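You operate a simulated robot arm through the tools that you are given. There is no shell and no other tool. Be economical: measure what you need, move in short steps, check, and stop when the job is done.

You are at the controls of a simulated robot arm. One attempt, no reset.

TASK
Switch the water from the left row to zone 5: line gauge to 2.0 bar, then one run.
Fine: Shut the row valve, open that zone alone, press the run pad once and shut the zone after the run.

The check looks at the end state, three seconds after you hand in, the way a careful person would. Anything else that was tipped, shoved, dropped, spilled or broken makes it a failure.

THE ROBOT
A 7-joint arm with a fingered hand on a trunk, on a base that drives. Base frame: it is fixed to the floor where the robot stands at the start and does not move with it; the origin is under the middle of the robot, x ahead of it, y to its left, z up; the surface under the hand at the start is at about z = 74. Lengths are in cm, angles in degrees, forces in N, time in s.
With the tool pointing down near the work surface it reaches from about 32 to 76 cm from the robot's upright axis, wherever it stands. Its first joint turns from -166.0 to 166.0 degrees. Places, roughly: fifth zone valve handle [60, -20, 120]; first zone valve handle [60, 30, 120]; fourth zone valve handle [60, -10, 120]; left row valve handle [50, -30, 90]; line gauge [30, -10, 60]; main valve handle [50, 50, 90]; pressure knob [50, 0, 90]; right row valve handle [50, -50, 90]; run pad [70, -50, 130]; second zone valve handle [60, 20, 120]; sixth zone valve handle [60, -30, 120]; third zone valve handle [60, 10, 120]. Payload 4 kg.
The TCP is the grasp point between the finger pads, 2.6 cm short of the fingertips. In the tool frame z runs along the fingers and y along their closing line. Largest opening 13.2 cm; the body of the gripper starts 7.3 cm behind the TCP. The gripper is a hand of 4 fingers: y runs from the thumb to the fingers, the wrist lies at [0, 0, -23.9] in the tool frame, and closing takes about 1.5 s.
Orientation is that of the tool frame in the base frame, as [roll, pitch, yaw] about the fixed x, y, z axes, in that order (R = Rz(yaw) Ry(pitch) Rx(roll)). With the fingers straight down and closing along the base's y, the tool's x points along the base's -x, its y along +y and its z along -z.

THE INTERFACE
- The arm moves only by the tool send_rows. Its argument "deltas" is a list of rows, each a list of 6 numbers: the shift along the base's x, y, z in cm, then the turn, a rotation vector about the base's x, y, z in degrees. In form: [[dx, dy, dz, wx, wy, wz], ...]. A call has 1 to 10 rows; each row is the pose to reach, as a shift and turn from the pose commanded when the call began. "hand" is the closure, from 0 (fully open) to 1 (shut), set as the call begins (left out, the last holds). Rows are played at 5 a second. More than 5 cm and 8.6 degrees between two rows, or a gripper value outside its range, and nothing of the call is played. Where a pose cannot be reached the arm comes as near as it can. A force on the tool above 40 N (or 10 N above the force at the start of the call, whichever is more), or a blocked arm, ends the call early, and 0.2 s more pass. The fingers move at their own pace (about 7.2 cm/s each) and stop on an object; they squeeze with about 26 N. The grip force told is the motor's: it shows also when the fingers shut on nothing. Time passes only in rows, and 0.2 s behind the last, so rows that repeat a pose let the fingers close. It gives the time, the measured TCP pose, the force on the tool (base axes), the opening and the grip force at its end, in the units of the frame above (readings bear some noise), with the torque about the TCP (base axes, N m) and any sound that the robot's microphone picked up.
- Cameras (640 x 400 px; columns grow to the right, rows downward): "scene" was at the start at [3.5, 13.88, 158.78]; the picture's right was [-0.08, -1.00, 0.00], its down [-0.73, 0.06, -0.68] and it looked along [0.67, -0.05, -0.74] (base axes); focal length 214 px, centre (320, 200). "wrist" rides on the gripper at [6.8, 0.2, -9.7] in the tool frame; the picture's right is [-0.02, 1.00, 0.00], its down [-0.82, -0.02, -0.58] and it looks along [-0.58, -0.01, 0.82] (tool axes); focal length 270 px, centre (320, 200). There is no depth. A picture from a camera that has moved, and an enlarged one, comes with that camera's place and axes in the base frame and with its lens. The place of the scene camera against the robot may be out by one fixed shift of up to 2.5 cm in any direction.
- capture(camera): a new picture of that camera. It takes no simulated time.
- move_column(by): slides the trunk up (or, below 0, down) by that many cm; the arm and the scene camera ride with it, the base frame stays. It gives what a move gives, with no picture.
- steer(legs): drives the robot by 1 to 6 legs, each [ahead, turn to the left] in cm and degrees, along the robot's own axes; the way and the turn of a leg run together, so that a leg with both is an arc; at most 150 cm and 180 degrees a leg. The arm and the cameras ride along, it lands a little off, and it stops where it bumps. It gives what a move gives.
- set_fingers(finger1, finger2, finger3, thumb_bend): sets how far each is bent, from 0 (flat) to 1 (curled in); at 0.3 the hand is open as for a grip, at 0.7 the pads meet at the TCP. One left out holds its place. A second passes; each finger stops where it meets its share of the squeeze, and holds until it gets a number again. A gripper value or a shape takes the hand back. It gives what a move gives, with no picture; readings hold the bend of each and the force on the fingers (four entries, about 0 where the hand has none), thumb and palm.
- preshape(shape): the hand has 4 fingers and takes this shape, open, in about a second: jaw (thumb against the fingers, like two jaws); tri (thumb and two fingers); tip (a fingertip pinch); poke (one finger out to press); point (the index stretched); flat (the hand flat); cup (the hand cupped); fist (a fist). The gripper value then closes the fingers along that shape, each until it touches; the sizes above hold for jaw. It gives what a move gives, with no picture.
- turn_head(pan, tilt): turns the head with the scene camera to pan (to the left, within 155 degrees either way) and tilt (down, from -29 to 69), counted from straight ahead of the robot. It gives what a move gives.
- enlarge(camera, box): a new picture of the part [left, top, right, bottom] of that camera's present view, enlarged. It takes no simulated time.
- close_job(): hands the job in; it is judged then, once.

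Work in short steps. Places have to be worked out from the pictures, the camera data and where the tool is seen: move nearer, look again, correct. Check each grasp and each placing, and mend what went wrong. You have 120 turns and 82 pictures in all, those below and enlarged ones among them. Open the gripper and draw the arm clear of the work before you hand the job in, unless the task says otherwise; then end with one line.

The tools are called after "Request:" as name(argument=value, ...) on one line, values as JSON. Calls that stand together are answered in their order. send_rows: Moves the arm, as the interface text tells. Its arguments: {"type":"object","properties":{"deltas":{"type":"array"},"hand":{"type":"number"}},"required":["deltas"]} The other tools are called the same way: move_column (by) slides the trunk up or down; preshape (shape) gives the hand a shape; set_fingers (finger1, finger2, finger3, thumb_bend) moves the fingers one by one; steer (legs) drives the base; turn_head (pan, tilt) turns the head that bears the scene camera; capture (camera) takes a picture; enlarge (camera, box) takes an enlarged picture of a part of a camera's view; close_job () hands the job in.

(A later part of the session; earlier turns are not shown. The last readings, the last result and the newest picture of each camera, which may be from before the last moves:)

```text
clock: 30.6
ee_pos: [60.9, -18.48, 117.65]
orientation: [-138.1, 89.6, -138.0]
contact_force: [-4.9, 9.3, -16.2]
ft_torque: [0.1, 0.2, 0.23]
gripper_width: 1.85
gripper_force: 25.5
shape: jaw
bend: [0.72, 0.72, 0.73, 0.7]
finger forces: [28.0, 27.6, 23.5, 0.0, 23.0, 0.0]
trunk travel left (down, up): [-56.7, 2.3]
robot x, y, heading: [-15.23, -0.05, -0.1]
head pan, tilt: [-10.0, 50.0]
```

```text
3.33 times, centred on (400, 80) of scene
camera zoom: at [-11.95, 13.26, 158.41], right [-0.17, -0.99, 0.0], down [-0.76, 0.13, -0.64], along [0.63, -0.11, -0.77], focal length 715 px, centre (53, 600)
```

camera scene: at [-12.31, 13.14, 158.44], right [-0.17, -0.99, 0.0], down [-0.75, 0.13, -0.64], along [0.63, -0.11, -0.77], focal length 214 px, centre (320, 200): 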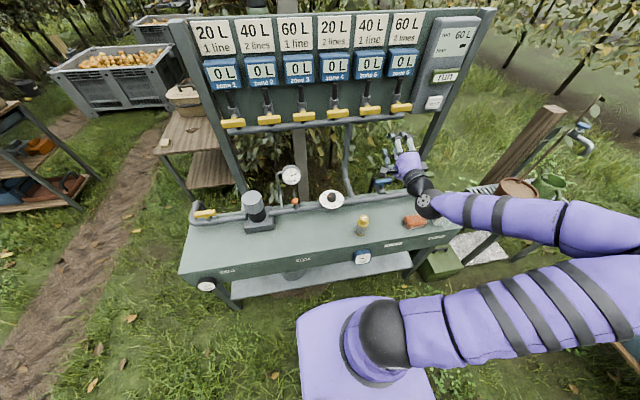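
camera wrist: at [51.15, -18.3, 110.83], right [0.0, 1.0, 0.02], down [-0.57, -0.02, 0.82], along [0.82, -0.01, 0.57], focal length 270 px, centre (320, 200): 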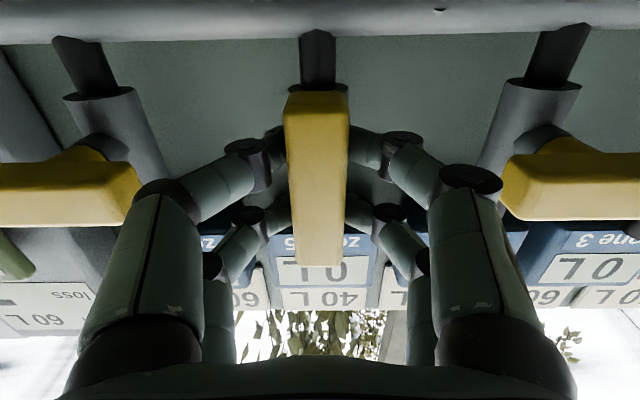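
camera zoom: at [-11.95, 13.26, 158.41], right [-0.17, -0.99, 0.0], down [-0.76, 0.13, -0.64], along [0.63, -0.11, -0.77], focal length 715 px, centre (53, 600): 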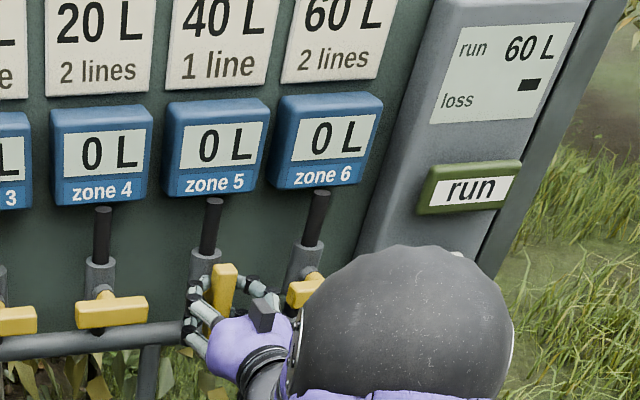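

Zone 5's bar is now vertical (open), neighbours undisturbed. Releasing a little and backing out along -x.

Request:
send_rows(deltas=[[0, 0, 0, 0, 0, 0], [0, 0, 0, 0, 0, 0], [0, 0, 0, 0, 0, 0], [0, 0, 0, 0, 0, 0], [-3, 0, 0, 0, 0, 0], [-7, 0, 0, 0, 0, 0], [-11, 0, 0, 0, 0, 0], [-15, 0, 0, 0, 0, 0], [-19, 0, 0, 0, 0, 0]], hand=0.72)

Request:
capture(camera="scene")

```text
clock: 32.6
ee_pos: [41.69, -18.52, 117.75]
orientation: [-93.1, 89.9, -93.0]
contact_force: [-0.9, 0.4, -0.5]
ft_torque: [0.05, -0.02, 0.02]
gripper_width: 3.68
gripper_force: 0.0
shape: jaw
bend: [0.74, 0.74, 0.74, 0.7]
finger forces: [0.0, 0.0, 0.0, 0.0, 0.0, 0.1]
trunk travel left (down, up): [-56.7, 2.3]
robot x, y, heading: [-15.1, -0.46, 0.0]
head pan, tilt: [-10.0, 50.0]
```

```text
42 pictures are left
camera scene: at [-12.09, 13.16, 158.43], right [-0.17, -0.99, 0.0], down [-0.75, 0.13, -0.64], along [0.63, -0.11, -0.77], focal length 214 px, centre (320, 200)
```

scene: 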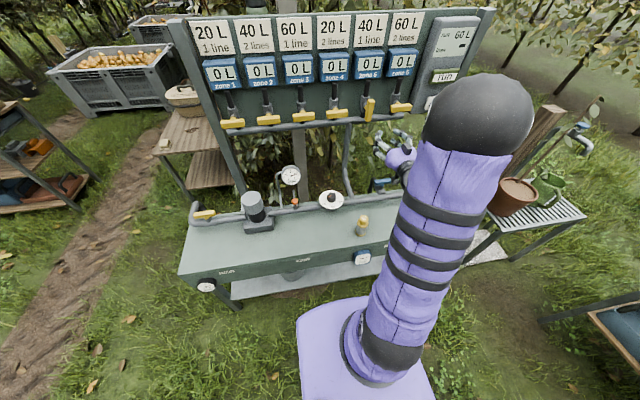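

Request:
enlarge(camera="scene", box=[310, 170, 410, 270])

```text
4.00 times, centred on (360, 220) of scene
camera zoom: at [-12.09, 13.16, 158.43], right [-0.17, -0.99, 0.0], down [-0.75, 0.13, -0.64], along [0.63, -0.11, -0.77], focal length 858 px, centre (160, 120)
```

zoom: 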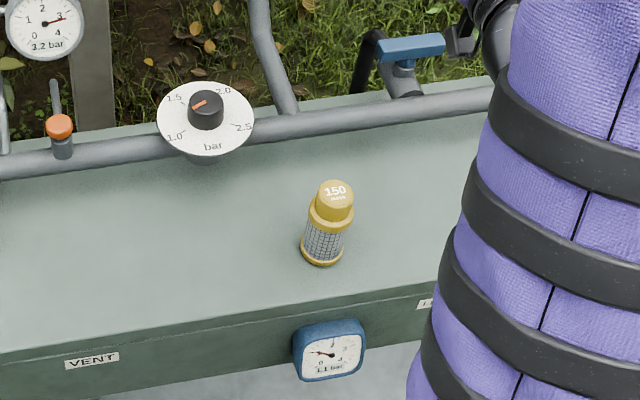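

Line gauge: 1.1 bar. Knob is at about [47, -2, 88] with a vertical axis. I'll turn the hand to point down and go above it, then try the "tri" shape.

Request:
send_rows(deltas=[[-1, 2, 0, 0, 8, 0], [-1, 4, 0, 0, 16, 0], [-1, 6, 0, 0, 24, 0], [-1, 8, 0, 0, 32, 0], [-1, 10, 0, 0, 40, 0], [-1, 12, 0, 0, 48, 0], [-1, 14, 0, 0, 56, 0], [0, 16, -1, 0, 64, 0], [1, 16.5, -2, 0, 72, 0], [2, 16.5, -4, 0, 80, 0]])

Request:
send_rows(deltas=[[1, 0, -3, 0, 5, 0], [3.3, 0, -6, 0, 10, 0], [3.3, 0, -8, 0, 10, 0]])

Request:
preshape(shape="tri")

Request:
capture(camera="wrist")

```text
clock: 34.8
ee_pos: [43.87, -1.96, 113.77]
orientation: [-180.0, 9.8, -179.9]
contact_force: [-0.1, 1.0, -0.6]
ft_torque: [-0.05, 0.01, -0.03]
gripper_width: 3.69
gripper_force: 0.1
shape: jaw
bend: [0.73, 0.73, 0.73, 0.7]
finger forces: [0.1, 0.0, 0.1, 0.0, 0.0, 0.0]
out of reach, approached as far as the arm can: row 5, 6, 7
trunk travel left (down, up): [-56.7, 2.3]
robot x, y, heading: [-14.96, -0.02, 0.2]
head pan, tilt: [-10.0, 50.0]
```

```text
clock: 35.6
ee_pos: [47.34, -2.12, 105.64]
orientation: [180.0, 0.0, -179.9]
contact_force: [0.3, 0.0, -0.4]
ft_torque: [0.01, 0.0, -0.01]
gripper_width: 3.67
gripper_force: 0.2
shape: jaw
bend: [0.73, 0.73, 0.73, 0.7]
finger forces: [0.0, 0.1, 0.0, 0.0, 0.1, 0.1]
trunk travel left (down, up): [-56.7, 2.3]
robot x, y, heading: [-15.11, -0.16, 0.3]
head pan, tilt: [-10.0, 50.0]
```

```text
clock: 36.5
ee_pos: [47.31, -2.0, 105.85]
orientation: [-180.0, -0.1, 180.0]
contact_force: [0.4, -0.3, 0.2]
ft_torque: [-0.01, 0.03, 0.03]
gripper_width: 13.18
gripper_force: 0.0
shape: tri
bend: [0.3, 0.3, 0.3, 0.3]
finger forces: [0.0, 0.0, 0.0, 0.0, 0.1, 0.0]
trunk travel left (down, up): [-56.7, 2.3]
robot x, y, heading: [-15.24, 0.03, -0.1]
head pan, tilt: [-10.0, 50.0]
```

```text
40 pictures are left
camera wrist: at [40.41, -1.86, 115.4], right [0.02, 1.0, 0.0], down [0.82, -0.02, 0.58], along [0.58, -0.01, -0.82], focal length 270 px, centre (320, 200)
```

wrist: 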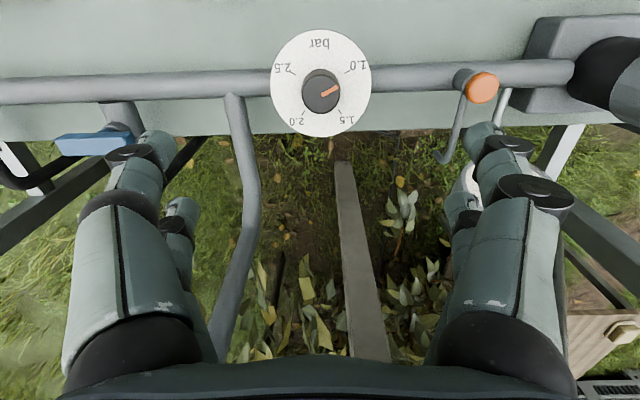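

Knob centre about [47, -1.9, 88]. I'll pre-rotate the hand +60° so a single clockwise turn of up to ~150° is available, with half opening.

Request:
send_rows(deltas=[[-0.3, 0.1, 0, 0, 0, 8], [-0.3, 0.1, 0, 0, 0, 16], [-0.3, 0.1, 0, 0, 0, 24], [-0.3, 0.1, 0, 0, 0, 32], [-0.3, 0.1, 0, 0, 0, 40], [-0.3, 0.1, 0, 0, 0, 48], [-0.3, 0.1, -3, 0, 0, 56], [-0.3, 0.1, -6, 0, 0, 60]], hand=0.5)

Request:
capture(camera="wrist")

```text
clock: 38.3
ee_pos: [46.86, -1.96, 99.68]
orientation: [-180.0, -0.1, -119.8]
contact_force: [0.3, -0.3, 0.8]
ft_torque: [0.02, -0.02, 0.01]
gripper_width: 6.65
gripper_force: 0.0
shape: tri
bend: [0.73, 0.73, 0.73, 0.7]
finger forces: [0.0, 0.1, 0.0, 0.0, 0.0, 0.0]
trunk travel left (down, up): [-56.7, 2.3]
robot x, y, heading: [-15.05, -0.2, 0.2]
head pan, tilt: [-10.0, 50.0]
```

```text
39 pictures are left
camera wrist: at [43.3, -7.74, 109.45], right [-0.86, 0.52, 0.0], down [0.42, 0.7, 0.58], along [0.3, 0.49, -0.82], focal length 270 px, centre (320, 200)
```

wrist: 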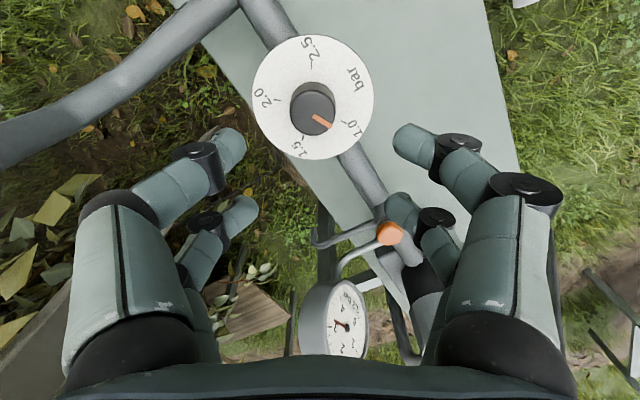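

Pose is reachable and clear. Lowering around the knob to z≈89.

Request:
send_rows(deltas=[[0, 0, -4, 0, 0, 0], [0, 0, -7, 0, 0, 0], [0, 0, -9, 0, 0, 0], [0, 0, -10.5, 0, 0, 0], [0, 0, -10.5, 0, 0, 0]])

Request:
capture(camera="wrist")

Request:
enlarge(camera="scene", box=[280, 140, 400, 270])

```text
clock: 39.5
ee_pos: [46.8, -1.94, 89.39]
orientation: [180.0, 0.0, -119.9]
contact_force: [-0.8, -0.1, 0.2]
ft_torque: [-0.01, 0.0, -0.07]
gripper_width: 6.66
gripper_force: 0.1
shape: tri
bend: [0.73, 0.73, 0.73, 0.7]
finger forces: [0.0, 0.1, 0.0, 0.1, 0.0, 0.1]
trunk travel left (down, up): [-56.7, 2.3]
robot x, y, heading: [-15.35, -0.26, 0.2]
head pan, tilt: [-10.0, 50.0]
```

```text
38 pictures are left
camera wrist: at [43.13, -7.76, 99.04], right [-0.85, 0.52, 0.0], down [0.43, 0.7, 0.58], along [0.3, 0.49, -0.82], focal length 270 px, centre (320, 200)
```

wrist: 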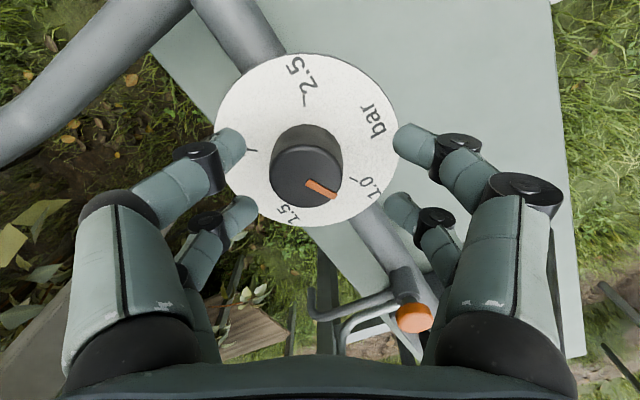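

```text
3.08 times, centred on (340, 205) of scene
camera zoom: at [-12.04, 13.17, 158.43], right [-0.17, -0.99, 0.0], down [-0.75, 0.13, -0.64], along [0.63, -0.11, -0.77], focal length 660 px, centre (258, 185)
```

zoom: 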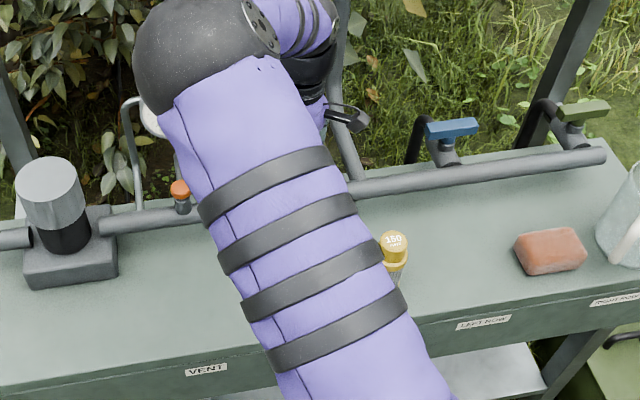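

The knob centre is nearer [46.95, -2.45]; I'll correct, lower a touch, and close.

Request:
send_rows(deltas=[[0.15, -0.5, 0, 0, 0, 0], [0.15, -0.5, -0.8, 0, 0, 0], [0.15, -0.5, -0.8, 0, 0, 0]])

Request:
send_rows(deltas=[[0, 0, 0, 0, 0, 0], [0, 0, 0, 0, 0, 0], [0, 0, 0, 0, 0, 0], [0, 0, 0, 0, 0, 0], [0, 0, 0, 0, 0, 0]], hand=1)

Request:
capture(camera="wrist")

```text
clock: 40.3
ee_pos: [46.9, -2.45, 88.5]
orientation: [179.9, -0.2, -119.9]
contact_force: [-0.1, 0.2, 0.5]
ft_torque: [0.01, 0.0, -0.04]
gripper_width: 6.65
gripper_force: 0.1
shape: tri
bend: [0.73, 0.73, 0.73, 0.7]
finger forces: [0.1, 0.0, 0.1, 0.0, 0.0, 0.1]
trunk travel left (down, up): [-56.7, 2.3]
robot x, y, heading: [-15.62, -0.01, -0.1]
head pan, tilt: [-10.0, 50.0]
```

```text
clock: 41.5
ee_pos: [46.84, -2.26, 88.38]
orientation: [179.9, -0.1, -120.1]
contact_force: [1.8, 2.9, -2.9]
ft_torque: [-0.02, -0.01, 0.01]
gripper_width: 0.0
gripper_force: 25.6
shape: tri
bend: [0.61, 0.73, 0.74, 0.7]
finger forces: [0.0, 21.0, 20.5, 0.0, 0.0, 0.0]
trunk travel left (down, up): [-56.7, 2.3]
robot x, y, heading: [-15.11, 0.19, 0.2]
head pan, tilt: [-10.0, 50.0]
```

```text
36 pictures are left
camera wrist: at [43.35, -8.16, 98.17], right [-0.85, 0.52, 0.0], down [0.43, 0.7, 0.58], along [0.3, 0.49, -0.82], focal length 270 px, centre (320, 200)
```

wrist: 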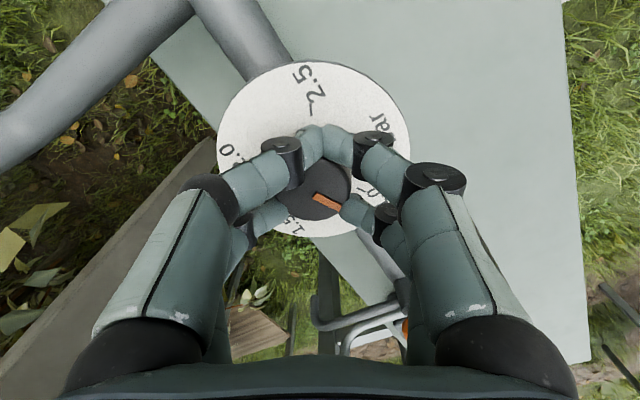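

Tri closed with one finger pair missing the knob. I'll open, lift a little, and try the "tip" pinch shape.

Request:
send_rows(deltas=[[0, 0, 0, 0, 0, 0], [0, 0, 0, 0, 0, 0], [0, 0, 0, 0, 0, 0], [0, 0, 0, 0, 0, 0], [0, 0, 4, 0, 0, 0], [0, 0, 7, 0, 0, 0]], hand=0.5)

Request:
preshape(shape="tip")

Request:
send_rows(deltas=[[0, 0, 0, 0, 0, 0], [0, 0, 0, 0, 0, 0], [0, 0, 0, 0, 0, 0]], hand=0.6)

Request:
capture(camera="wrist")

```text
clock: 42.9
ee_pos: [46.85, -2.48, 95.28]
orientation: [179.9, -0.1, -119.9]
contact_force: [0.3, 0.7, -0.7]
ft_torque: [-0.01, -0.03, 0.0]
gripper_width: 6.55
gripper_force: 0.1
shape: tri
bend: [0.73, 0.73, 0.73, 0.7]
finger forces: [0.0, 0.1, 0.1, 0.1, 0.1, 0.0]
trunk travel left (down, up): [-56.7, 2.3]
robot x, y, heading: [-14.93, 0.05, 0.0]
head pan, tilt: [-10.0, 50.0]
```

```text
clock: 43.8
ee_pos: [46.94, -2.45, 95.32]
orientation: [-180.0, -0.1, -120.0]
contact_force: [-0.4, 0.5, 0.1]
ft_torque: [-0.02, -0.03, 0.02]
gripper_width: 13.22
gripper_force: 0.1
shape: tip
bend: [0.3, 0.3, 0.3, 0.3]
finger forces: [0.0, 0.0, 0.1, 0.1, 0.0, 0.0]
trunk travel left (down, up): [-56.7, 2.3]
robot x, y, heading: [-15.24, -0.31, 0.2]
head pan, tilt: [-10.0, 50.0]
```

```text
clock: 44.6
ee_pos: [46.82, -2.55, 95.34]
orientation: [-180.0, 0.0, -119.9]
contact_force: [0.0, 0.6, 0.1]
ft_torque: [-0.03, 0.0, 0.01]
gripper_width: 5.33
gripper_force: 0.0
shape: tip
bend: [0.73, 0.73, 0.73, 0.7]
finger forces: [0.1, 0.0, 0.1, 0.0, 0.1, 0.1]
trunk travel left (down, up): [-56.7, 2.3]
robot x, y, heading: [-15.47, 0.39, -0.1]
head pan, tilt: [-10.0, 50.0]
```

```text
35 pictures are left
camera wrist: at [43.2, -8.33, 105.03], right [-0.85, 0.52, 0.0], down [0.43, 0.7, 0.58], along [0.3, 0.49, -0.82], focal length 270 px, centre (320, 200)
```

wrist: 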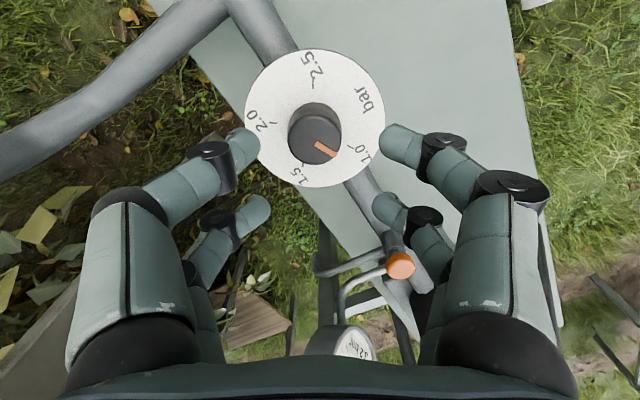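

All shapes look like two opposed finger pairs ±1.75 cm apart; the knob slips between them. I'll put the far pair straddling the knob centre (offset 1.75 cm) and later orbit around the knob axis.

Request:
preshape(shape="jaw")

Request:
send_rows(deltas=[[-0.7, -1.5, 0, 0, 0, 0], [-0.7, -1.5, 0, 0, 0, 0], [-0.7, -1.5, 0, 0, 0, 0], [-0.7, -1.5, -3, 0, 0, 0], [-0.7, -1.5, -5.5, 0, 0, 0], [-0.7, -1.5, -7, 0, 0, 0], [-0.7, -1.5, -7, 0, 0, 0]], hand=0.55)

Request:
capture(camera="wrist")

```text
clock: 45.5
ee_pos: [46.82, -2.57, 95.4]
orientation: [-179.9, -0.1, -120.0]
contact_force: [-0.2, -0.7, -0.3]
ft_torque: [0.02, 0.0, 0.01]
gripper_width: 13.19
gripper_force: 0.1
shape: jaw
bend: [0.3, 0.3, 0.3, 0.3]
finger forces: [0.1, 0.0, 0.0, 0.1, 0.0, 0.1]
trunk travel left (down, up): [-56.7, 2.3]
robot x, y, heading: [-15.14, 0.35, 0.2]
head pan, tilt: [-10.0, 50.0]
```

```text
clock: 47.1
ee_pos: [46.23, -4.14, 88.47]
orientation: [180.0, 0.0, -119.8]
contact_force: [0.6, -0.1, -0.2]
ft_torque: [-0.01, -0.03, -0.01]
gripper_width: 5.97
gripper_force: 0.1
shape: jaw
bend: [0.73, 0.73, 0.73, 0.7]
finger forces: [0.0, 0.1, 0.0, 0.1, 0.1, 0.0]
trunk travel left (down, up): [-56.7, 2.3]
robot x, y, heading: [-15.17, 0.0, 0.2]
head pan, tilt: [-10.0, 50.0]
```

```text
34 pictures are left
camera wrist: at [42.56, -9.94, 98.16], right [-0.85, 0.52, 0.0], down [0.43, 0.7, 0.58], along [0.3, 0.49, -0.82], focal length 270 px, centre (320, 200)
```

wrist: 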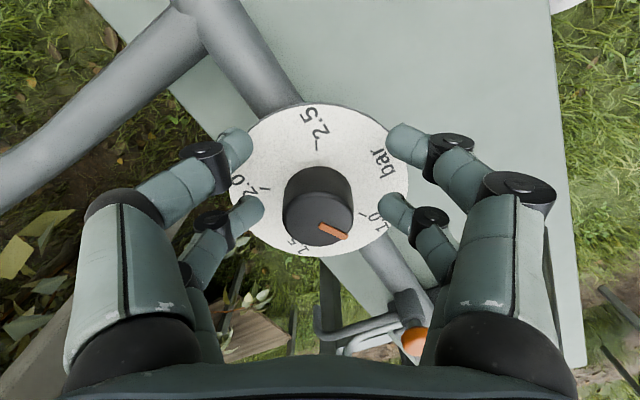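

Far pair now straddles the knob. Closing.

Request:
send_rows(deltas=[[0, 0, 0, 0, 0, 0], [0, 0, 0, 0, 0, 0], [0, 0, 0, 0, 0, 0], [0, 0, 0, 0, 0, 0], [0, 0, 0, 0, 0, 0], [0, 0, 0, 0, 0, 0]], hand=1)

Request:
capture(camera="wrist")

```text
clock: 48.5
ee_pos: [45.98, -4.18, 88.38]
orientation: [179.8, -0.1, -119.9]
contact_force: [-3.5, -3.4, -3.6]
ft_torque: [-0.12, 0.07, -0.02]
gripper_width: 0.04
gripper_force: 25.9
shape: jaw
bend: [0.61, 0.73, 0.74, 0.7]
finger forces: [0.0, 21.6, 21.1, 0.0, 0.0, 0.0]
trunk travel left (down, up): [-56.7, 2.3]
robot x, y, heading: [-15.19, 0.01, -0.0]
head pan, tilt: [-10.0, 50.0]
```

```text
33 pictures are left
camera wrist: at [42.51, -10.01, 98.16], right [-0.85, 0.52, 0.0], down [0.43, 0.7, 0.58], along [0.3, 0.49, -0.82], focal length 270 px, centre (320, 200)
```

wrist: 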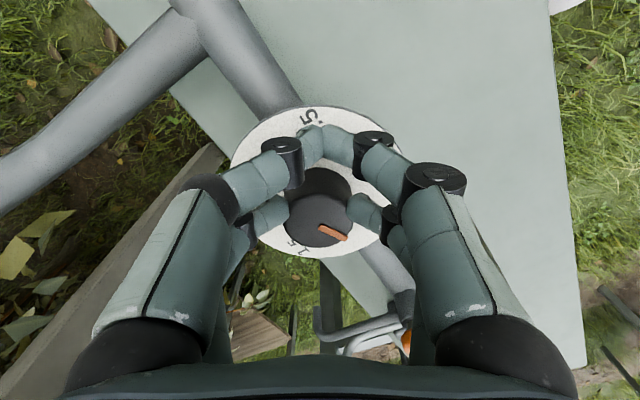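

Good pinch on the knob (21 N). Turning clockwise 40° while orbiting around the knob axis.

Request:
send_rows(deltas=[[-0.2, 0.14, 0, 0, 0, -8], [-0.38, 0.3, 0, 0, 0, -16], [-0.54, 0.49, 0, 0, 0, -24], [-0.67, 0.69, 0, 0, 0, -32], [-0.77, 0.92, 0, 0, 0, -40]])

Request:
capture(camera="wrist")

Request:
capture(camera="scene")

```text
clock: 49.7
ee_pos: [45.24, -2.87, 88.51]
orientation: [179.8, -0.2, -160.0]
contact_force: [-23.2, 2.3, -1.5]
ft_torque: [0.11, 0.51, 0.32]
gripper_width: 0.06
gripper_force: 25.9
shape: jaw
bend: [0.61, 0.73, 0.74, 0.7]
finger forces: [0.1, 32.1, 20.9, 0.0, 0.0, 0.0]
trunk travel left (down, up): [-56.7, 2.3]
robot x, y, heading: [-15.13, 0.1, 0.2]
head pan, tilt: [-10.0, 50.0]
```

```text
32 pictures are left
camera wrist: at [38.74, -5.17, 98.17], right [-0.32, 0.95, 0.0], down [0.78, 0.26, 0.57], along [0.54, 0.18, -0.82], focal length 270 px, centre (320, 200)
```

wrist: 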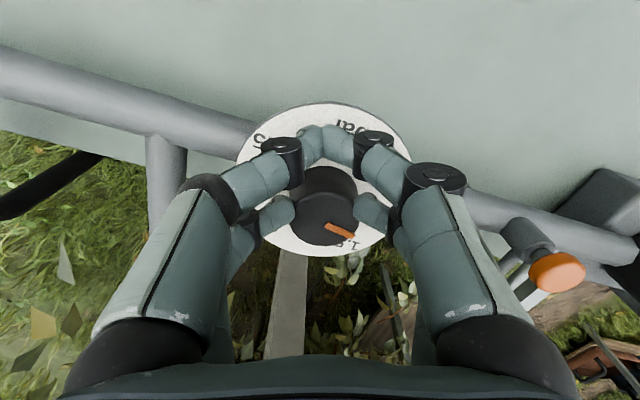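

```text
31 pictures are left
camera scene: at [-12.29, 13.2, 158.43], right [-0.17, -0.99, 0.0], down [-0.75, 0.13, -0.64], along [0.63, -0.11, -0.77], focal length 214 px, centre (320, 200)
```

scene: 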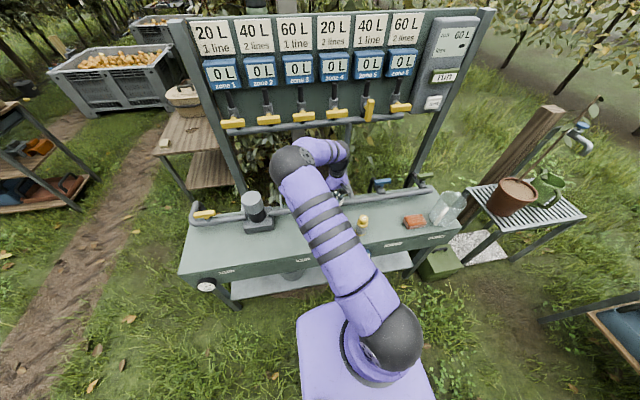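

The knob turns with the hand. I'll adjust the orbit centre slightly (the side force shows a small offset) and turn another 40°.

Request:
send_rows(deltas=[[-0.21, 0.39, 0, 0, 0, -8], [-0.25, 0.63, 0, 0, 0, -16], [-0.25, 0.87, 0, 0, 0, -24], [-0.21, 1.11, 0, 0, 0, -32], [-0.14, 1.35, 0, 0, 0, -40]])

Request:
capture(camera="wrist")

Request:
enlarge(camera="scene", box=[280, 160, 440, 280])

```text
clock: 50.9
ee_pos: [45.1, -1.32, 88.53]
orientation: [179.6, -0.3, 160.2]
contact_force: [-24.5, 16.8, -5.3]
ft_torque: [0.39, 0.5, 0.28]
gripper_width: 0.04
gripper_force: 26.6
shape: jaw
bend: [0.61, 0.73, 0.74, 0.7]
finger forces: [0.0, 31.7, 24.2, 0.1, 0.0, 0.0]
trunk travel left (down, up): [-56.7, 2.3]
robot x, y, heading: [-15.27, 0.11, 0.1]
head pan, tilt: [-10.0, 50.0]
```

```text
30 pictures are left
camera wrist: at [38.78, 1.16, 98.24], right [0.36, 0.93, 0.01], down [0.76, -0.3, 0.57], along [0.53, -0.2, -0.82], focal length 270 px, centre (320, 200)
```

wrist: 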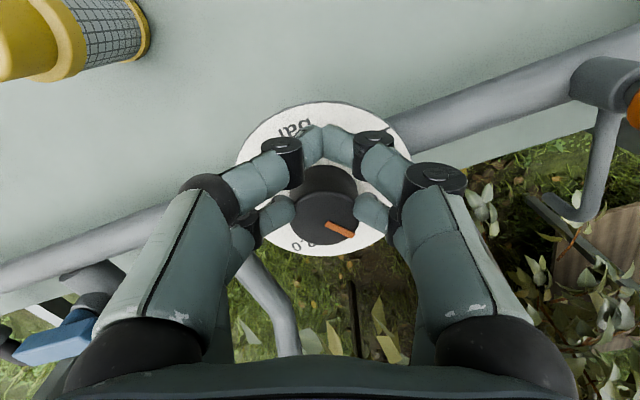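

```text
3.33 times, centred on (360, 220) of scene
camera zoom: at [-12.29, 13.35, 158.41], right [-0.17, -0.99, 0.0], down [-0.75, 0.13, -0.64], along [0.63, -0.11, -0.77], focal length 715 px, centre (187, 133)
```

zoom: 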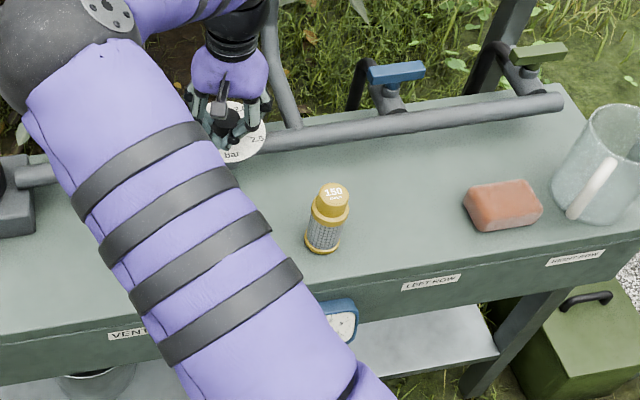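

Pointer approaches ~1.7 on the plate, though gauge is hidden by the arm. Another 24° with a corrected centre, then I'll release and read the gauge.

Request:
send_rows(deltas=[[0, 0.42, 0, 0, 0, -8], [0.12, 0.63, 0, 0, 0, -16], [0.28, 0.82, 0, 0, 0, -24], [0.28, 0.82, 0, 0, 0, -24]])

Request:
enlarge(camera="scene", box=[300, 180, 420, 270])

```text
clock: 51.9
ee_pos: [45.54, -0.38, 88.47]
orientation: [179.8, -0.3, 136.2]
contact_force: [-10.7, 26.1, 1.2]
ft_torque: [0.57, 0.08, 0.29]
gripper_width: 0.04
gripper_force: 26.1
shape: jaw
bend: [0.61, 0.73, 0.74, 0.7]
finger forces: [0.0, 33.3, 21.9, 0.0, 0.1, 0.0]
trunk travel left (down, up): [-56.7, 2.3]
robot x, y, heading: [-15.47, -0.29, 0.2]
head pan, tilt: [-10.0, 50.0]
```

```text
4.44 times, centred on (360, 225) of scene
camera zoom: at [-12.19, 13.47, 158.41], right [-0.17, -0.99, 0.0], down [-0.75, 0.13, -0.64], along [0.63, -0.11, -0.77], focal length 953 px, centre (142, 89)
```

zoom: 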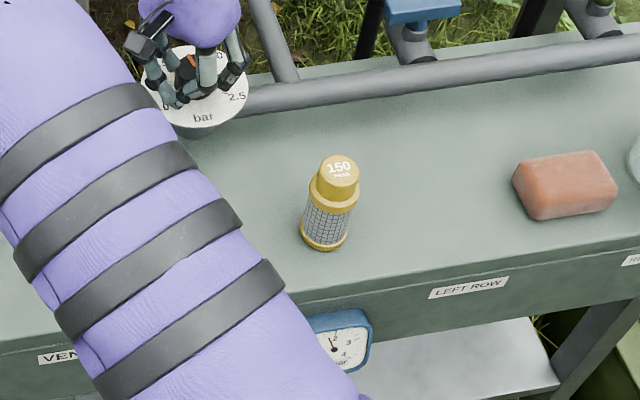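

Request:
enlarge(camera="scene", box=[350, 234, 382, 254])

```text
16.00 times, centred on (366, 244) of scene
camera zoom: at [-12.19, 13.47, 158.41], right [-0.17, -0.99, 0.0], down [-0.75, 0.13, -0.64], along [0.63, -0.11, -0.77], focal length 3432 px, centre (-416, -504)
```

zoom: 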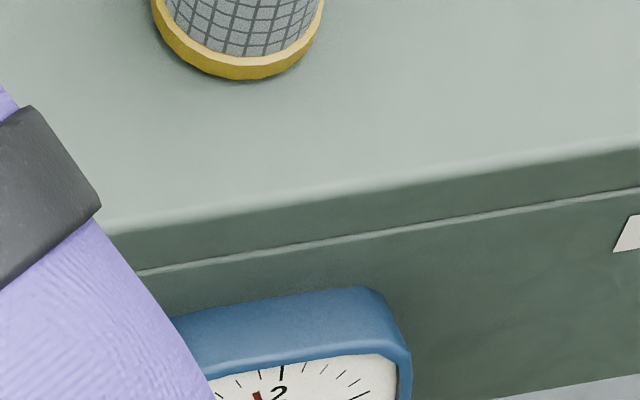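

Request:
enlarge(camera="scene", box=[354, 244, 378, 259])

```text
16.00 times, centred on (366, 252) of scene
camera zoom: at [-12.19, 13.47, 158.41], right [-0.17, -0.99, 0.0], down [-0.75, 0.13, -0.64], along [0.63, -0.11, -0.77], focal length 3432 px, centre (-416, -624)
```

zoom: 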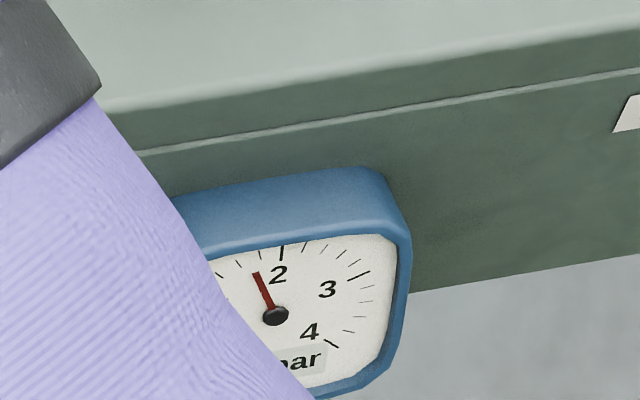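

Gauge reads ~1.66 bar (quarter-bar ticks); 104° gave about 0.56 bar. Poses fit an orbit centre [47.2, -2.1] and radius 2.3, so I'll use these for 40° more.

Request:
send_rows(deltas=[[0.32, 0.69, 0, 0, 0, -8], [0.59, 0.87, 0, 0, 0, -16], [0.88, 1.01, 0, 0, 0, -24], [1.18, 1.11, 0, 0, 0, -32], [1.5, 1.17, 0, 0, 0, -40], [1.5, 1.17, 0, 0, 0, -40]])

Request:
enlarge(camera="scene", box=[350, 241, 382, 261])

```text
clock: 53.3
ee_pos: [47.27, 0.52, 88.41]
orientation: [180.0, -0.1, 96.1]
contact_force: [0.4, 26.8, 1.6]
ft_torque: [0.46, -0.1, 0.1]
gripper_width: 0.05
gripper_force: 25.3
shape: jaw
bend: [0.61, 0.73, 0.74, 0.7]
finger forces: [0.0, 29.4, 26.6, 0.0, 0.0, 0.0]
trunk travel left (down, up): [-56.7, 2.3]
robot x, y, heading: [-15.16, 0.3, 0.3]
head pan, tilt: [-10.0, 50.0]
```

```text
16.00 times, centred on (366, 251) of scene
camera zoom: at [-11.94, 13.47, 158.4], right [-0.17, -0.99, 0.0], down [-0.76, 0.13, -0.64], along [0.63, -0.11, -0.77], focal length 3432 px, centre (-416, -616)
```

zoom: 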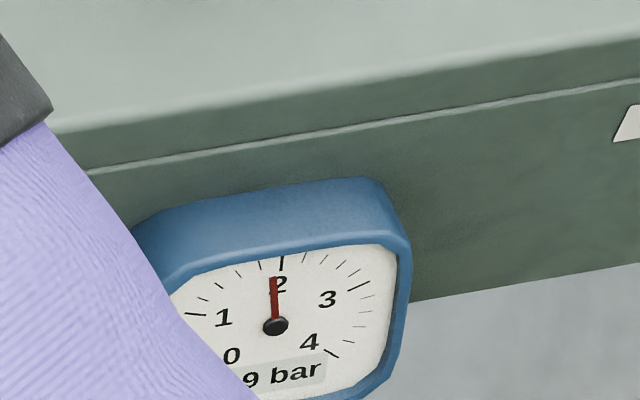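

Reads 1.9 now. Turning a further 16°.

Request:
send_rows(deltas=[[0.32, 0.1, 0, 0, 0, -8], [0.64, 0.1, 0, 0, 0, -16], [0.64, 0.1, 0, 0, 0, -16], [0.64, 0.1, 0, 0, 0, -16]])

Request:
enlarge(camera="scene", box=[350, 241, 382, 261])

```text
clock: 54.3
ee_pos: [48.05, 0.64, 88.48]
orientation: [179.9, 0.0, 80.1]
contact_force: [10.3, 21.9, 1.6]
ft_torque: [0.4, -0.23, 0.17]
gripper_width: 0.06
gripper_force: 25.8
shape: jaw
bend: [0.61, 0.73, 0.74, 0.7]
finger forces: [0.0, 30.2, 24.5, 0.1, 0.0, 0.0]
trunk travel left (down, up): [-56.7, 2.3]
robot x, y, heading: [-15.05, -0.54, -0.2]
head pan, tilt: [-10.0, 50.0]
```

```text
16.00 times, centred on (366, 251) of scene
camera zoom: at [-11.96, 13.44, 158.4], right [-0.17, -0.98, 0.0], down [-0.76, 0.13, -0.64], along [0.63, -0.11, -0.77], focal length 3432 px, centre (-416, -616)
```

zoom: 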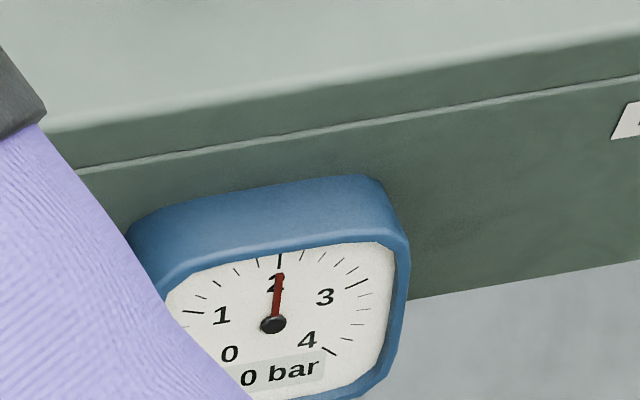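

2.0 bar. Releasing gently and lifting, then rechecking the gauge.

Request:
send_rows(deltas=[[0, 0, 0, 0, 0, 0], [0, 0, 0, 0, 0, 0], [0, 0, 0, 0, 0, 0], [0, 0, 0, 0, 0, 0], [0, 0, 3, 0, 0, 0], [0, 0, 7, 0, 0, 0], [0, 0, 11, 0, 0, 0], [-3, 0, 15, 0, 0, 0], [-6, 0, 19, 0, 0, 0]], hand=0.55)

Request:
enlarge(camera="scene", box=[350, 241, 382, 261])

Request:
capture(camera="scene")

```text
clock: 56.3
ee_pos: [41.62, 0.44, 107.51]
orientation: [-180.0, -0.1, 80.1]
contact_force: [-0.3, -0.3, -0.3]
ft_torque: [0.0, -0.03, -0.03]
gripper_width: 5.91
gripper_force: 0.0
shape: jaw
bend: [0.73, 0.73, 0.73, 0.7]
finger forces: [0.1, 0.1, 0.0, 0.0, 0.0, 0.0]
trunk travel left (down, up): [-56.7, 2.3]
robot x, y, heading: [-15.47, -0.03, -0.2]
head pan, tilt: [-10.0, 50.0]
```

```text
16.00 times, centred on (366, 251) of scene
camera zoom: at [-12.11, 13.2, 158.43], right [-0.17, -0.99, 0.0], down [-0.75, 0.13, -0.64], along [0.63, -0.11, -0.77], focal length 3432 px, centre (-416, -616)
```

zoom: 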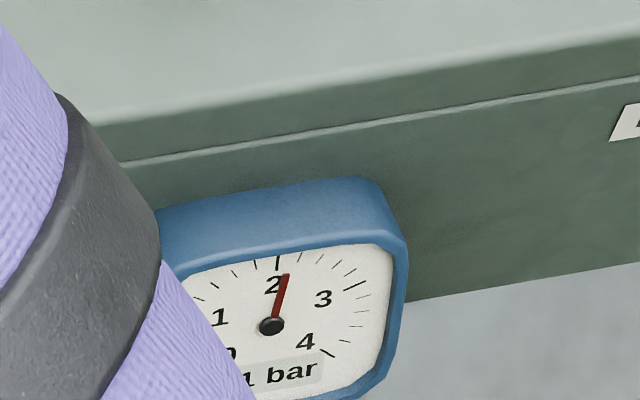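

```text
22 pictures are left
camera scene: at [-12.11, 13.2, 158.43], right [-0.17, -0.99, 0.0], down [-0.75, 0.13, -0.64], along [0.63, -0.11, -0.77], focal length 214 px, centre (320, 200)
```

scene: 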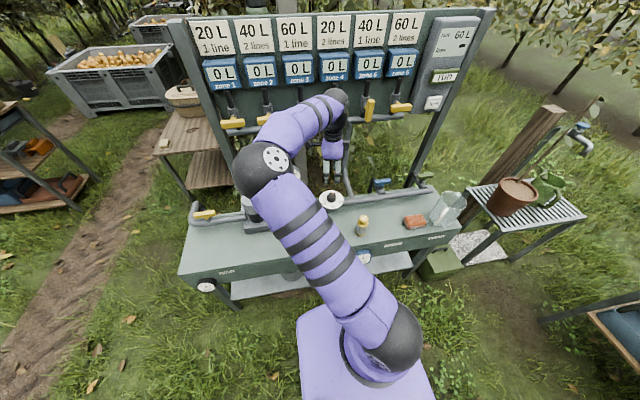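

After release it shows ~2.1 — perhaps gauge lag. I'll wait two seconds while moving back over the knob and read again.

Request:
send_rows(deltas=[[0, 0, 0, 0, 0, 0], [0, 0, 0, 0, 0, 0], [0, 0, 0, 0, 0, 0], [0, 0, 0, 0, 0, 0], [0, 0, 0, 0, 0, 0], [0, 0, 0, 0, 0, 0], [0, 0, 0, 0, 0, 0], [3, -0.5, -4, 0, 0, 0], [5.7, -0.85, -8, 0, 0, 0], [5.7, -0.85, -10, 0, 0, 0]])

Request:
enlarge(camera="scene", box=[350, 241, 382, 261])

Request:
capture(camera="wrist")

```text
refused: row 8 steps farther than a row can; nothing moved
```

```text
16.00 times, centred on (366, 251) of scene
camera zoom: at [-12.11, 13.2, 158.43], right [-0.17, -0.99, 0.0], down [-0.75, 0.13, -0.64], along [0.63, -0.11, -0.77], focal length 3432 px, centre (-416, -616)
```

zoom: 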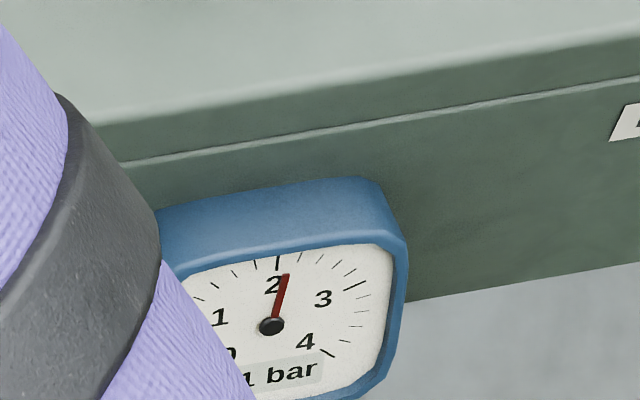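

```text
20 pictures are left
camera wrist: at [42.84, 7.12, 117.22], right [0.98, -0.2, 0.0], down [-0.16, -0.8, 0.58], along [-0.11, -0.57, -0.82], focal length 270 px, centre (320, 200)
```

wrist: 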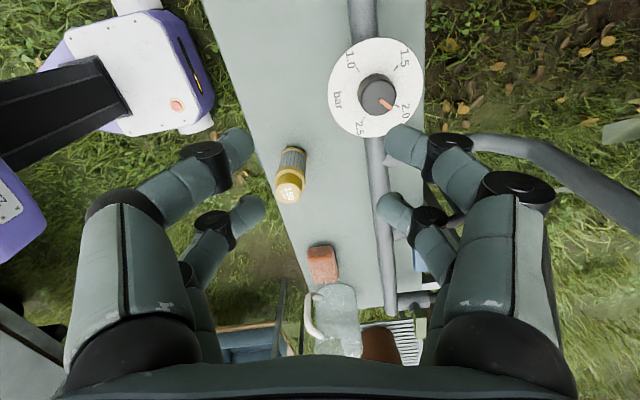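

Moving in smaller rows over the knob and letting the gauge settle, then reading it.

Request:
send_rows(deltas=[[0, 0, 0, 0, 0, 0], [0, 0, 0, 0, 0, 0], [0, 0, 0, 0, 0, 0], [0, 0, 0, 0, 0, 0], [0, 0, 0, 0, 0, 0], [2, -0.1, -3, 0, 0, 0], [4, -0.2, -6, 0, 0, 0], [6, -0.3, -9, 0, 0, 0], [6, -0.3, -13, 0, 0, 0], [6, -0.3, -16, 0, 0, 0]])

Request:
enlarge(camera="scene", box=[350, 241, 382, 261])

```text
clock: 58.5
ee_pos: [47.58, 0.07, 91.24]
orientation: [179.9, -0.1, 80.1]
contact_force: [-0.2, -0.3, 1.1]
ft_torque: [0.01, -0.01, 0.0]
gripper_width: 5.93
gripper_force: 0.2
shape: jaw
bend: [0.73, 0.73, 0.73, 0.7]
finger forces: [0.0, 0.0, 0.0, 0.0, 0.0, 0.1]
trunk travel left (down, up): [-56.7, 2.3]
robot x, y, heading: [-15.14, -0.01, 0.1]
head pan, tilt: [-10.0, 50.0]
```

```text
16.00 times, centred on (366, 251) of scene
camera zoom: at [-12.04, 13.2, 158.43], right [-0.17, -0.99, 0.0], down [-0.75, 0.13, -0.64], along [0.63, -0.11, -0.77], focal length 3432 px, centre (-416, -616)
```

zoom: 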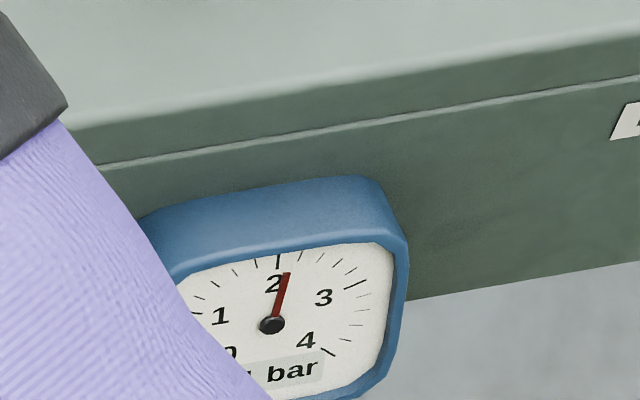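

Settled at ~2.13 bar (about 155° per bar). I'll regrasp and turn back about 19°, then let it settle.

Request:
send_rows(deltas=[[0, 0, -2, 0, 0, 0], [0, 0, -2.8, 0, 0, 0], [0, 0, -2.8, 0, 0, 0]])

Request:
send_rows(deltas=[[0, 0, 0, 0, 0, 0], [0, 0, 0, 0, 0, 0], [0, 0, 0, 0, 0, 0], [0, 0, 0, 0, 0, 0], [0, 0, 0, 0, 0, 0], [0, 0, 0, 0, 0, 0]], hand=1)

Request:
capture(camera="wrist")

```text
clock: 59.3
ee_pos: [47.77, 0.12, 88.54]
orientation: [-179.9, -0.1, 80.1]
contact_force: [0.1, 0.0, 0.1]
ft_torque: [0.04, 0.01, -0.01]
gripper_width: 5.92
gripper_force: 0.0
shape: jaw
bend: [0.73, 0.73, 0.73, 0.7]
finger forces: [0.0, 0.0, 0.0, 0.1, 0.0, 0.0]
trunk travel left (down, up): [-56.7, 2.3]
robot x, y, heading: [-15.31, -0.27, 0.0]
head pan, tilt: [-10.0, 50.0]
```

```text
clock: 60.7
ee_pos: [47.7, 0.15, 88.56]
orientation: [-180.0, -0.1, 80.1]
contact_force: [0.4, 1.5, -2.1]
ft_torque: [0.09, -0.03, -0.03]
gripper_width: 0.07
gripper_force: 26.3
shape: jaw
bend: [0.6, 0.74, 0.73, 0.7]
finger forces: [0.0, 22.2, 22.5, 0.1, 0.0, 0.0]
trunk travel left (down, up): [-56.7, 2.3]
robot x, y, heading: [-15.38, 0.39, 0.2]
head pan, tilt: [-10.0, 50.0]
```

```text
18 pictures are left
camera wrist: at [49.08, 6.87, 98.21], right [0.98, -0.2, 0.0], down [-0.16, -0.8, 0.58], along [-0.11, -0.57, -0.82], focal length 270 px, centre (320, 200)
```

wrist: 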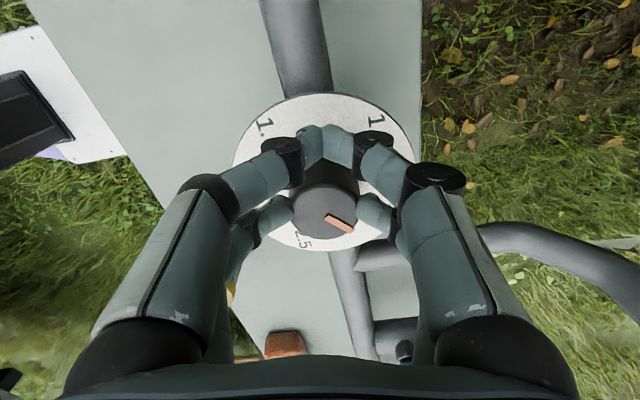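

Good, force-free grip. Turning back 19° around the axis and waiting for it to settle.

Request:
send_rows(deltas=[[-0.25, 0, 0, 0, 0, 6.5], [-0.5, 0, 0, 0, 0, 13], [-0.75, 0, 0, 0, 0, 19], [-0.75, 0, 0, 0, 0, 19], [-0.75, 0, 0, 0, 0, 19], [-0.75, 0, 0, 0, 0, 19], [-0.75, 0, 0, 0, 0, 19], [-0.75, 0, 0, 0, 0, 19], [-0.75, 0, 0, 0, 0, 19], [-0.75, 0, 0, 0, 0, 19]])

Request:
enlarge(camera="scene", box=[350, 241, 382, 261])

```text
clock: 62.9
ee_pos: [47.15, 0.1, 88.59]
orientation: [179.9, 0.0, 99.1]
contact_force: [0.6, -0.2, -7.0]
ft_torque: [0.14, 0.02, 0.07]
gripper_width: 0.09
gripper_force: 25.8
shape: jaw
bend: [0.6, 0.74, 0.73, 0.7]
finger forces: [0.0, 22.2, 21.8, 0.1, 0.0, 0.0]
trunk travel left (down, up): [-56.7, 2.3]
robot x, y, heading: [-15.58, 0.08, -0.0]
head pan, tilt: [-10.0, 50.0]
```

```text
16.00 times, centred on (366, 251) of scene
camera zoom: at [-11.98, 13.18, 158.43], right [-0.17, -0.99, 0.0], down [-0.76, 0.13, -0.64], along [0.63, -0.11, -0.77], focal length 3432 px, centre (-416, -616)
```

zoom: 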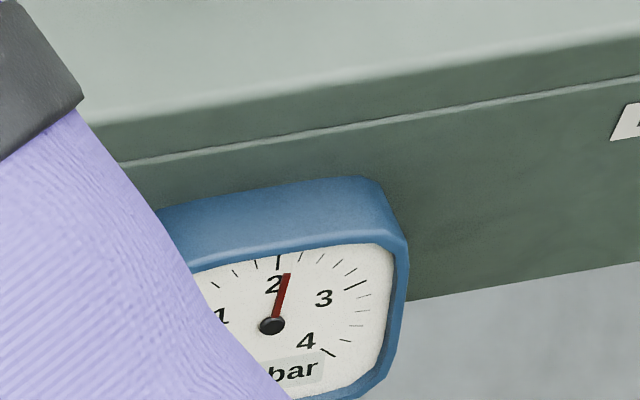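

Unchanged at 2.13: pressure is trapped in the dead-ended line, so the VENT button (orange, ~[47, 13, 88]) must bleed it. Releasing the knob first and lifting.

Request:
send_rows(deltas=[[0, 0, 0, 0, 0, 0], [0, 0, 0, 0, 0, 0], [0, 0, 0, 0, 0, 0], [0, 0, 0, 0, 0, 0], [0, 0, 4, 0, 0, 0], [0, 0, 8.5, 0, 0, 0], [-2, 0, 13, 0, 0, 0], [-3, 0, 17, 0, 0, 0]], hand=0.55)

Request:
send_rows(deltas=[[0, 1, 0, 0, 0, 8.3], [0, 2.5, 0, 0, 0, 16.6], [0, 4, 0, 0, 0, 24.9], [0, 5.5, 0, 0, 0, 33.2], [0, 7, 0, 0, 0, 41.5], [0, 8.5, 0, 0, 0, 49.8], [0, 10, 0, 0, 0, 58], [0, 11.5, 0, 0, 0, 66], [0.5, 13, 0, 0, 0, 74], [0.8, 13, 0, 0, 0, 81]], hand=1)

Request:
capture(camera="wrist")

```text
clock: 64.7
ee_pos: [44.14, 0.16, 105.61]
orientation: [179.8, -0.1, 99.1]
contact_force: [0.1, -0.2, 0.7]
ft_torque: [-0.02, 0.01, 0.02]
gripper_width: 5.91
gripper_force: 0.0
shape: jaw
bend: [0.73, 0.73, 0.73, 0.7]
finger forces: [0.0, 0.0, 0.0, 0.1, 0.0, 0.0]
trunk travel left (down, up): [-56.7, 2.3]
robot x, y, heading: [-15.07, 0.11, 0.2]
head pan, tilt: [-10.0, 50.0]
```

```text
clock: 66.9
ee_pos: [44.92, 13.17, 105.65]
orientation: [-179.9, 0.0, -179.9]
contact_force: [0.5, 0.9, 0.7]
ft_torque: [0.01, -0.03, 0.0]
gripper_width: 0.0
gripper_force: 25.8
shape: jaw
bend: [0.62, 0.63, 0.63, 0.7]
finger forces: [0.0, 0.1, 0.0, 0.0, 0.1, 0.0]
trunk travel left (down, up): [-56.7, 2.3]
robot x, y, heading: [-15.2, 0.16, 0.1]
head pan, tilt: [-10.0, 50.0]
```

```text
16 pictures are left
camera wrist: at [37.99, 13.35, 115.35], right [0.02, 1.0, 0.0], down [0.82, -0.02, 0.58], along [0.58, -0.01, -0.82], focal length 270 px, centre (320, 200)
```

wrist: 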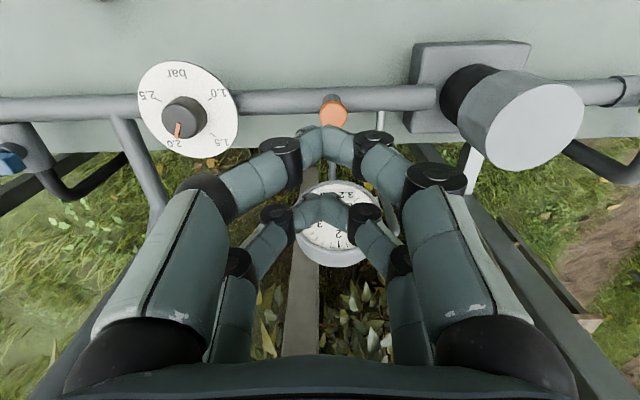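

Button looks at ~[46.5, 14.3, 88]. Setting the far finger pair over it and lowering to just above.

Request:
send_rows(deltas=[[-0.4, 1.1, -4, 0, 0, 0], [-0.4, 1.1, -8, 0, 0, 0], [-0.4, 1.1, -11, 0, 0, 0], [-0.4, 1.1, -13, 0, 0, 0], [-0.4, 1.1, -14, 0, 0, 0]])

Request:
capture(camera="wrist")

```text
clock: 68.1
ee_pos: [44.31, 14.26, 91.6]
orientation: [-180.0, -0.1, -179.9]
contact_force: [-0.1, -0.5, 0.3]
ft_torque: [0.0, -0.03, 0.03]
gripper_width: 0.0
gripper_force: 26.1
shape: jaw
bend: [0.62, 0.63, 0.63, 0.7]
finger forces: [0.1, 0.1, 0.1, 0.0, 0.0, 0.0]
trunk travel left (down, up): [-56.7, 2.3]
robot x, y, heading: [-15.39, -0.45, 0.0]
head pan, tilt: [-10.0, 50.0]
```

```text
15 pictures are left
camera wrist: at [37.52, 14.43, 101.31], right [0.02, 1.0, 0.0], down [0.82, -0.02, 0.58], along [0.58, -0.01, -0.82], focal length 270 px, centre (320, 200)
```

wrist: 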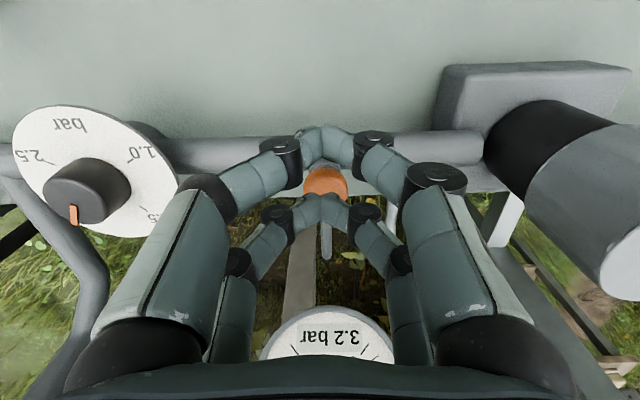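

Button is ~0.5 cm nearer the robot than the fingertip pair. Shifting and pressing down in small steps.

Request:
send_rows(deltas=[[-0.5, 0.2, 0, 0, 0, 0], [-0.5, 0.2, -1, 0, 0, 0], [-0.5, 0.2, -1.7, 0, 0, 0], [-0.5, 0.2, -2.2, 0, 0, 0], [-0.5, 0.2, -2.6, 0, 0, 0]])

```text
clock: 69.3
ee_pos: [43.75, 14.49, 89.11]
orientation: [-180.0, -0.2, -179.9]
contact_force: [-1.7, 0.7, 1.1]
ft_torque: [-0.03, 0.01, 0.02]
gripper_width: 0.02
gripper_force: 26.8
shape: jaw
bend: [0.62, 0.63, 0.63, 0.7]
finger forces: [0.0, 0.1, 0.0, 0.0, 0.0, 0.0]
trunk travel left (down, up): [-56.7, 2.3]
robot x, y, heading: [-15.03, -0.45, 0.3]
head pan, tilt: [-10.0, 50.0]
```

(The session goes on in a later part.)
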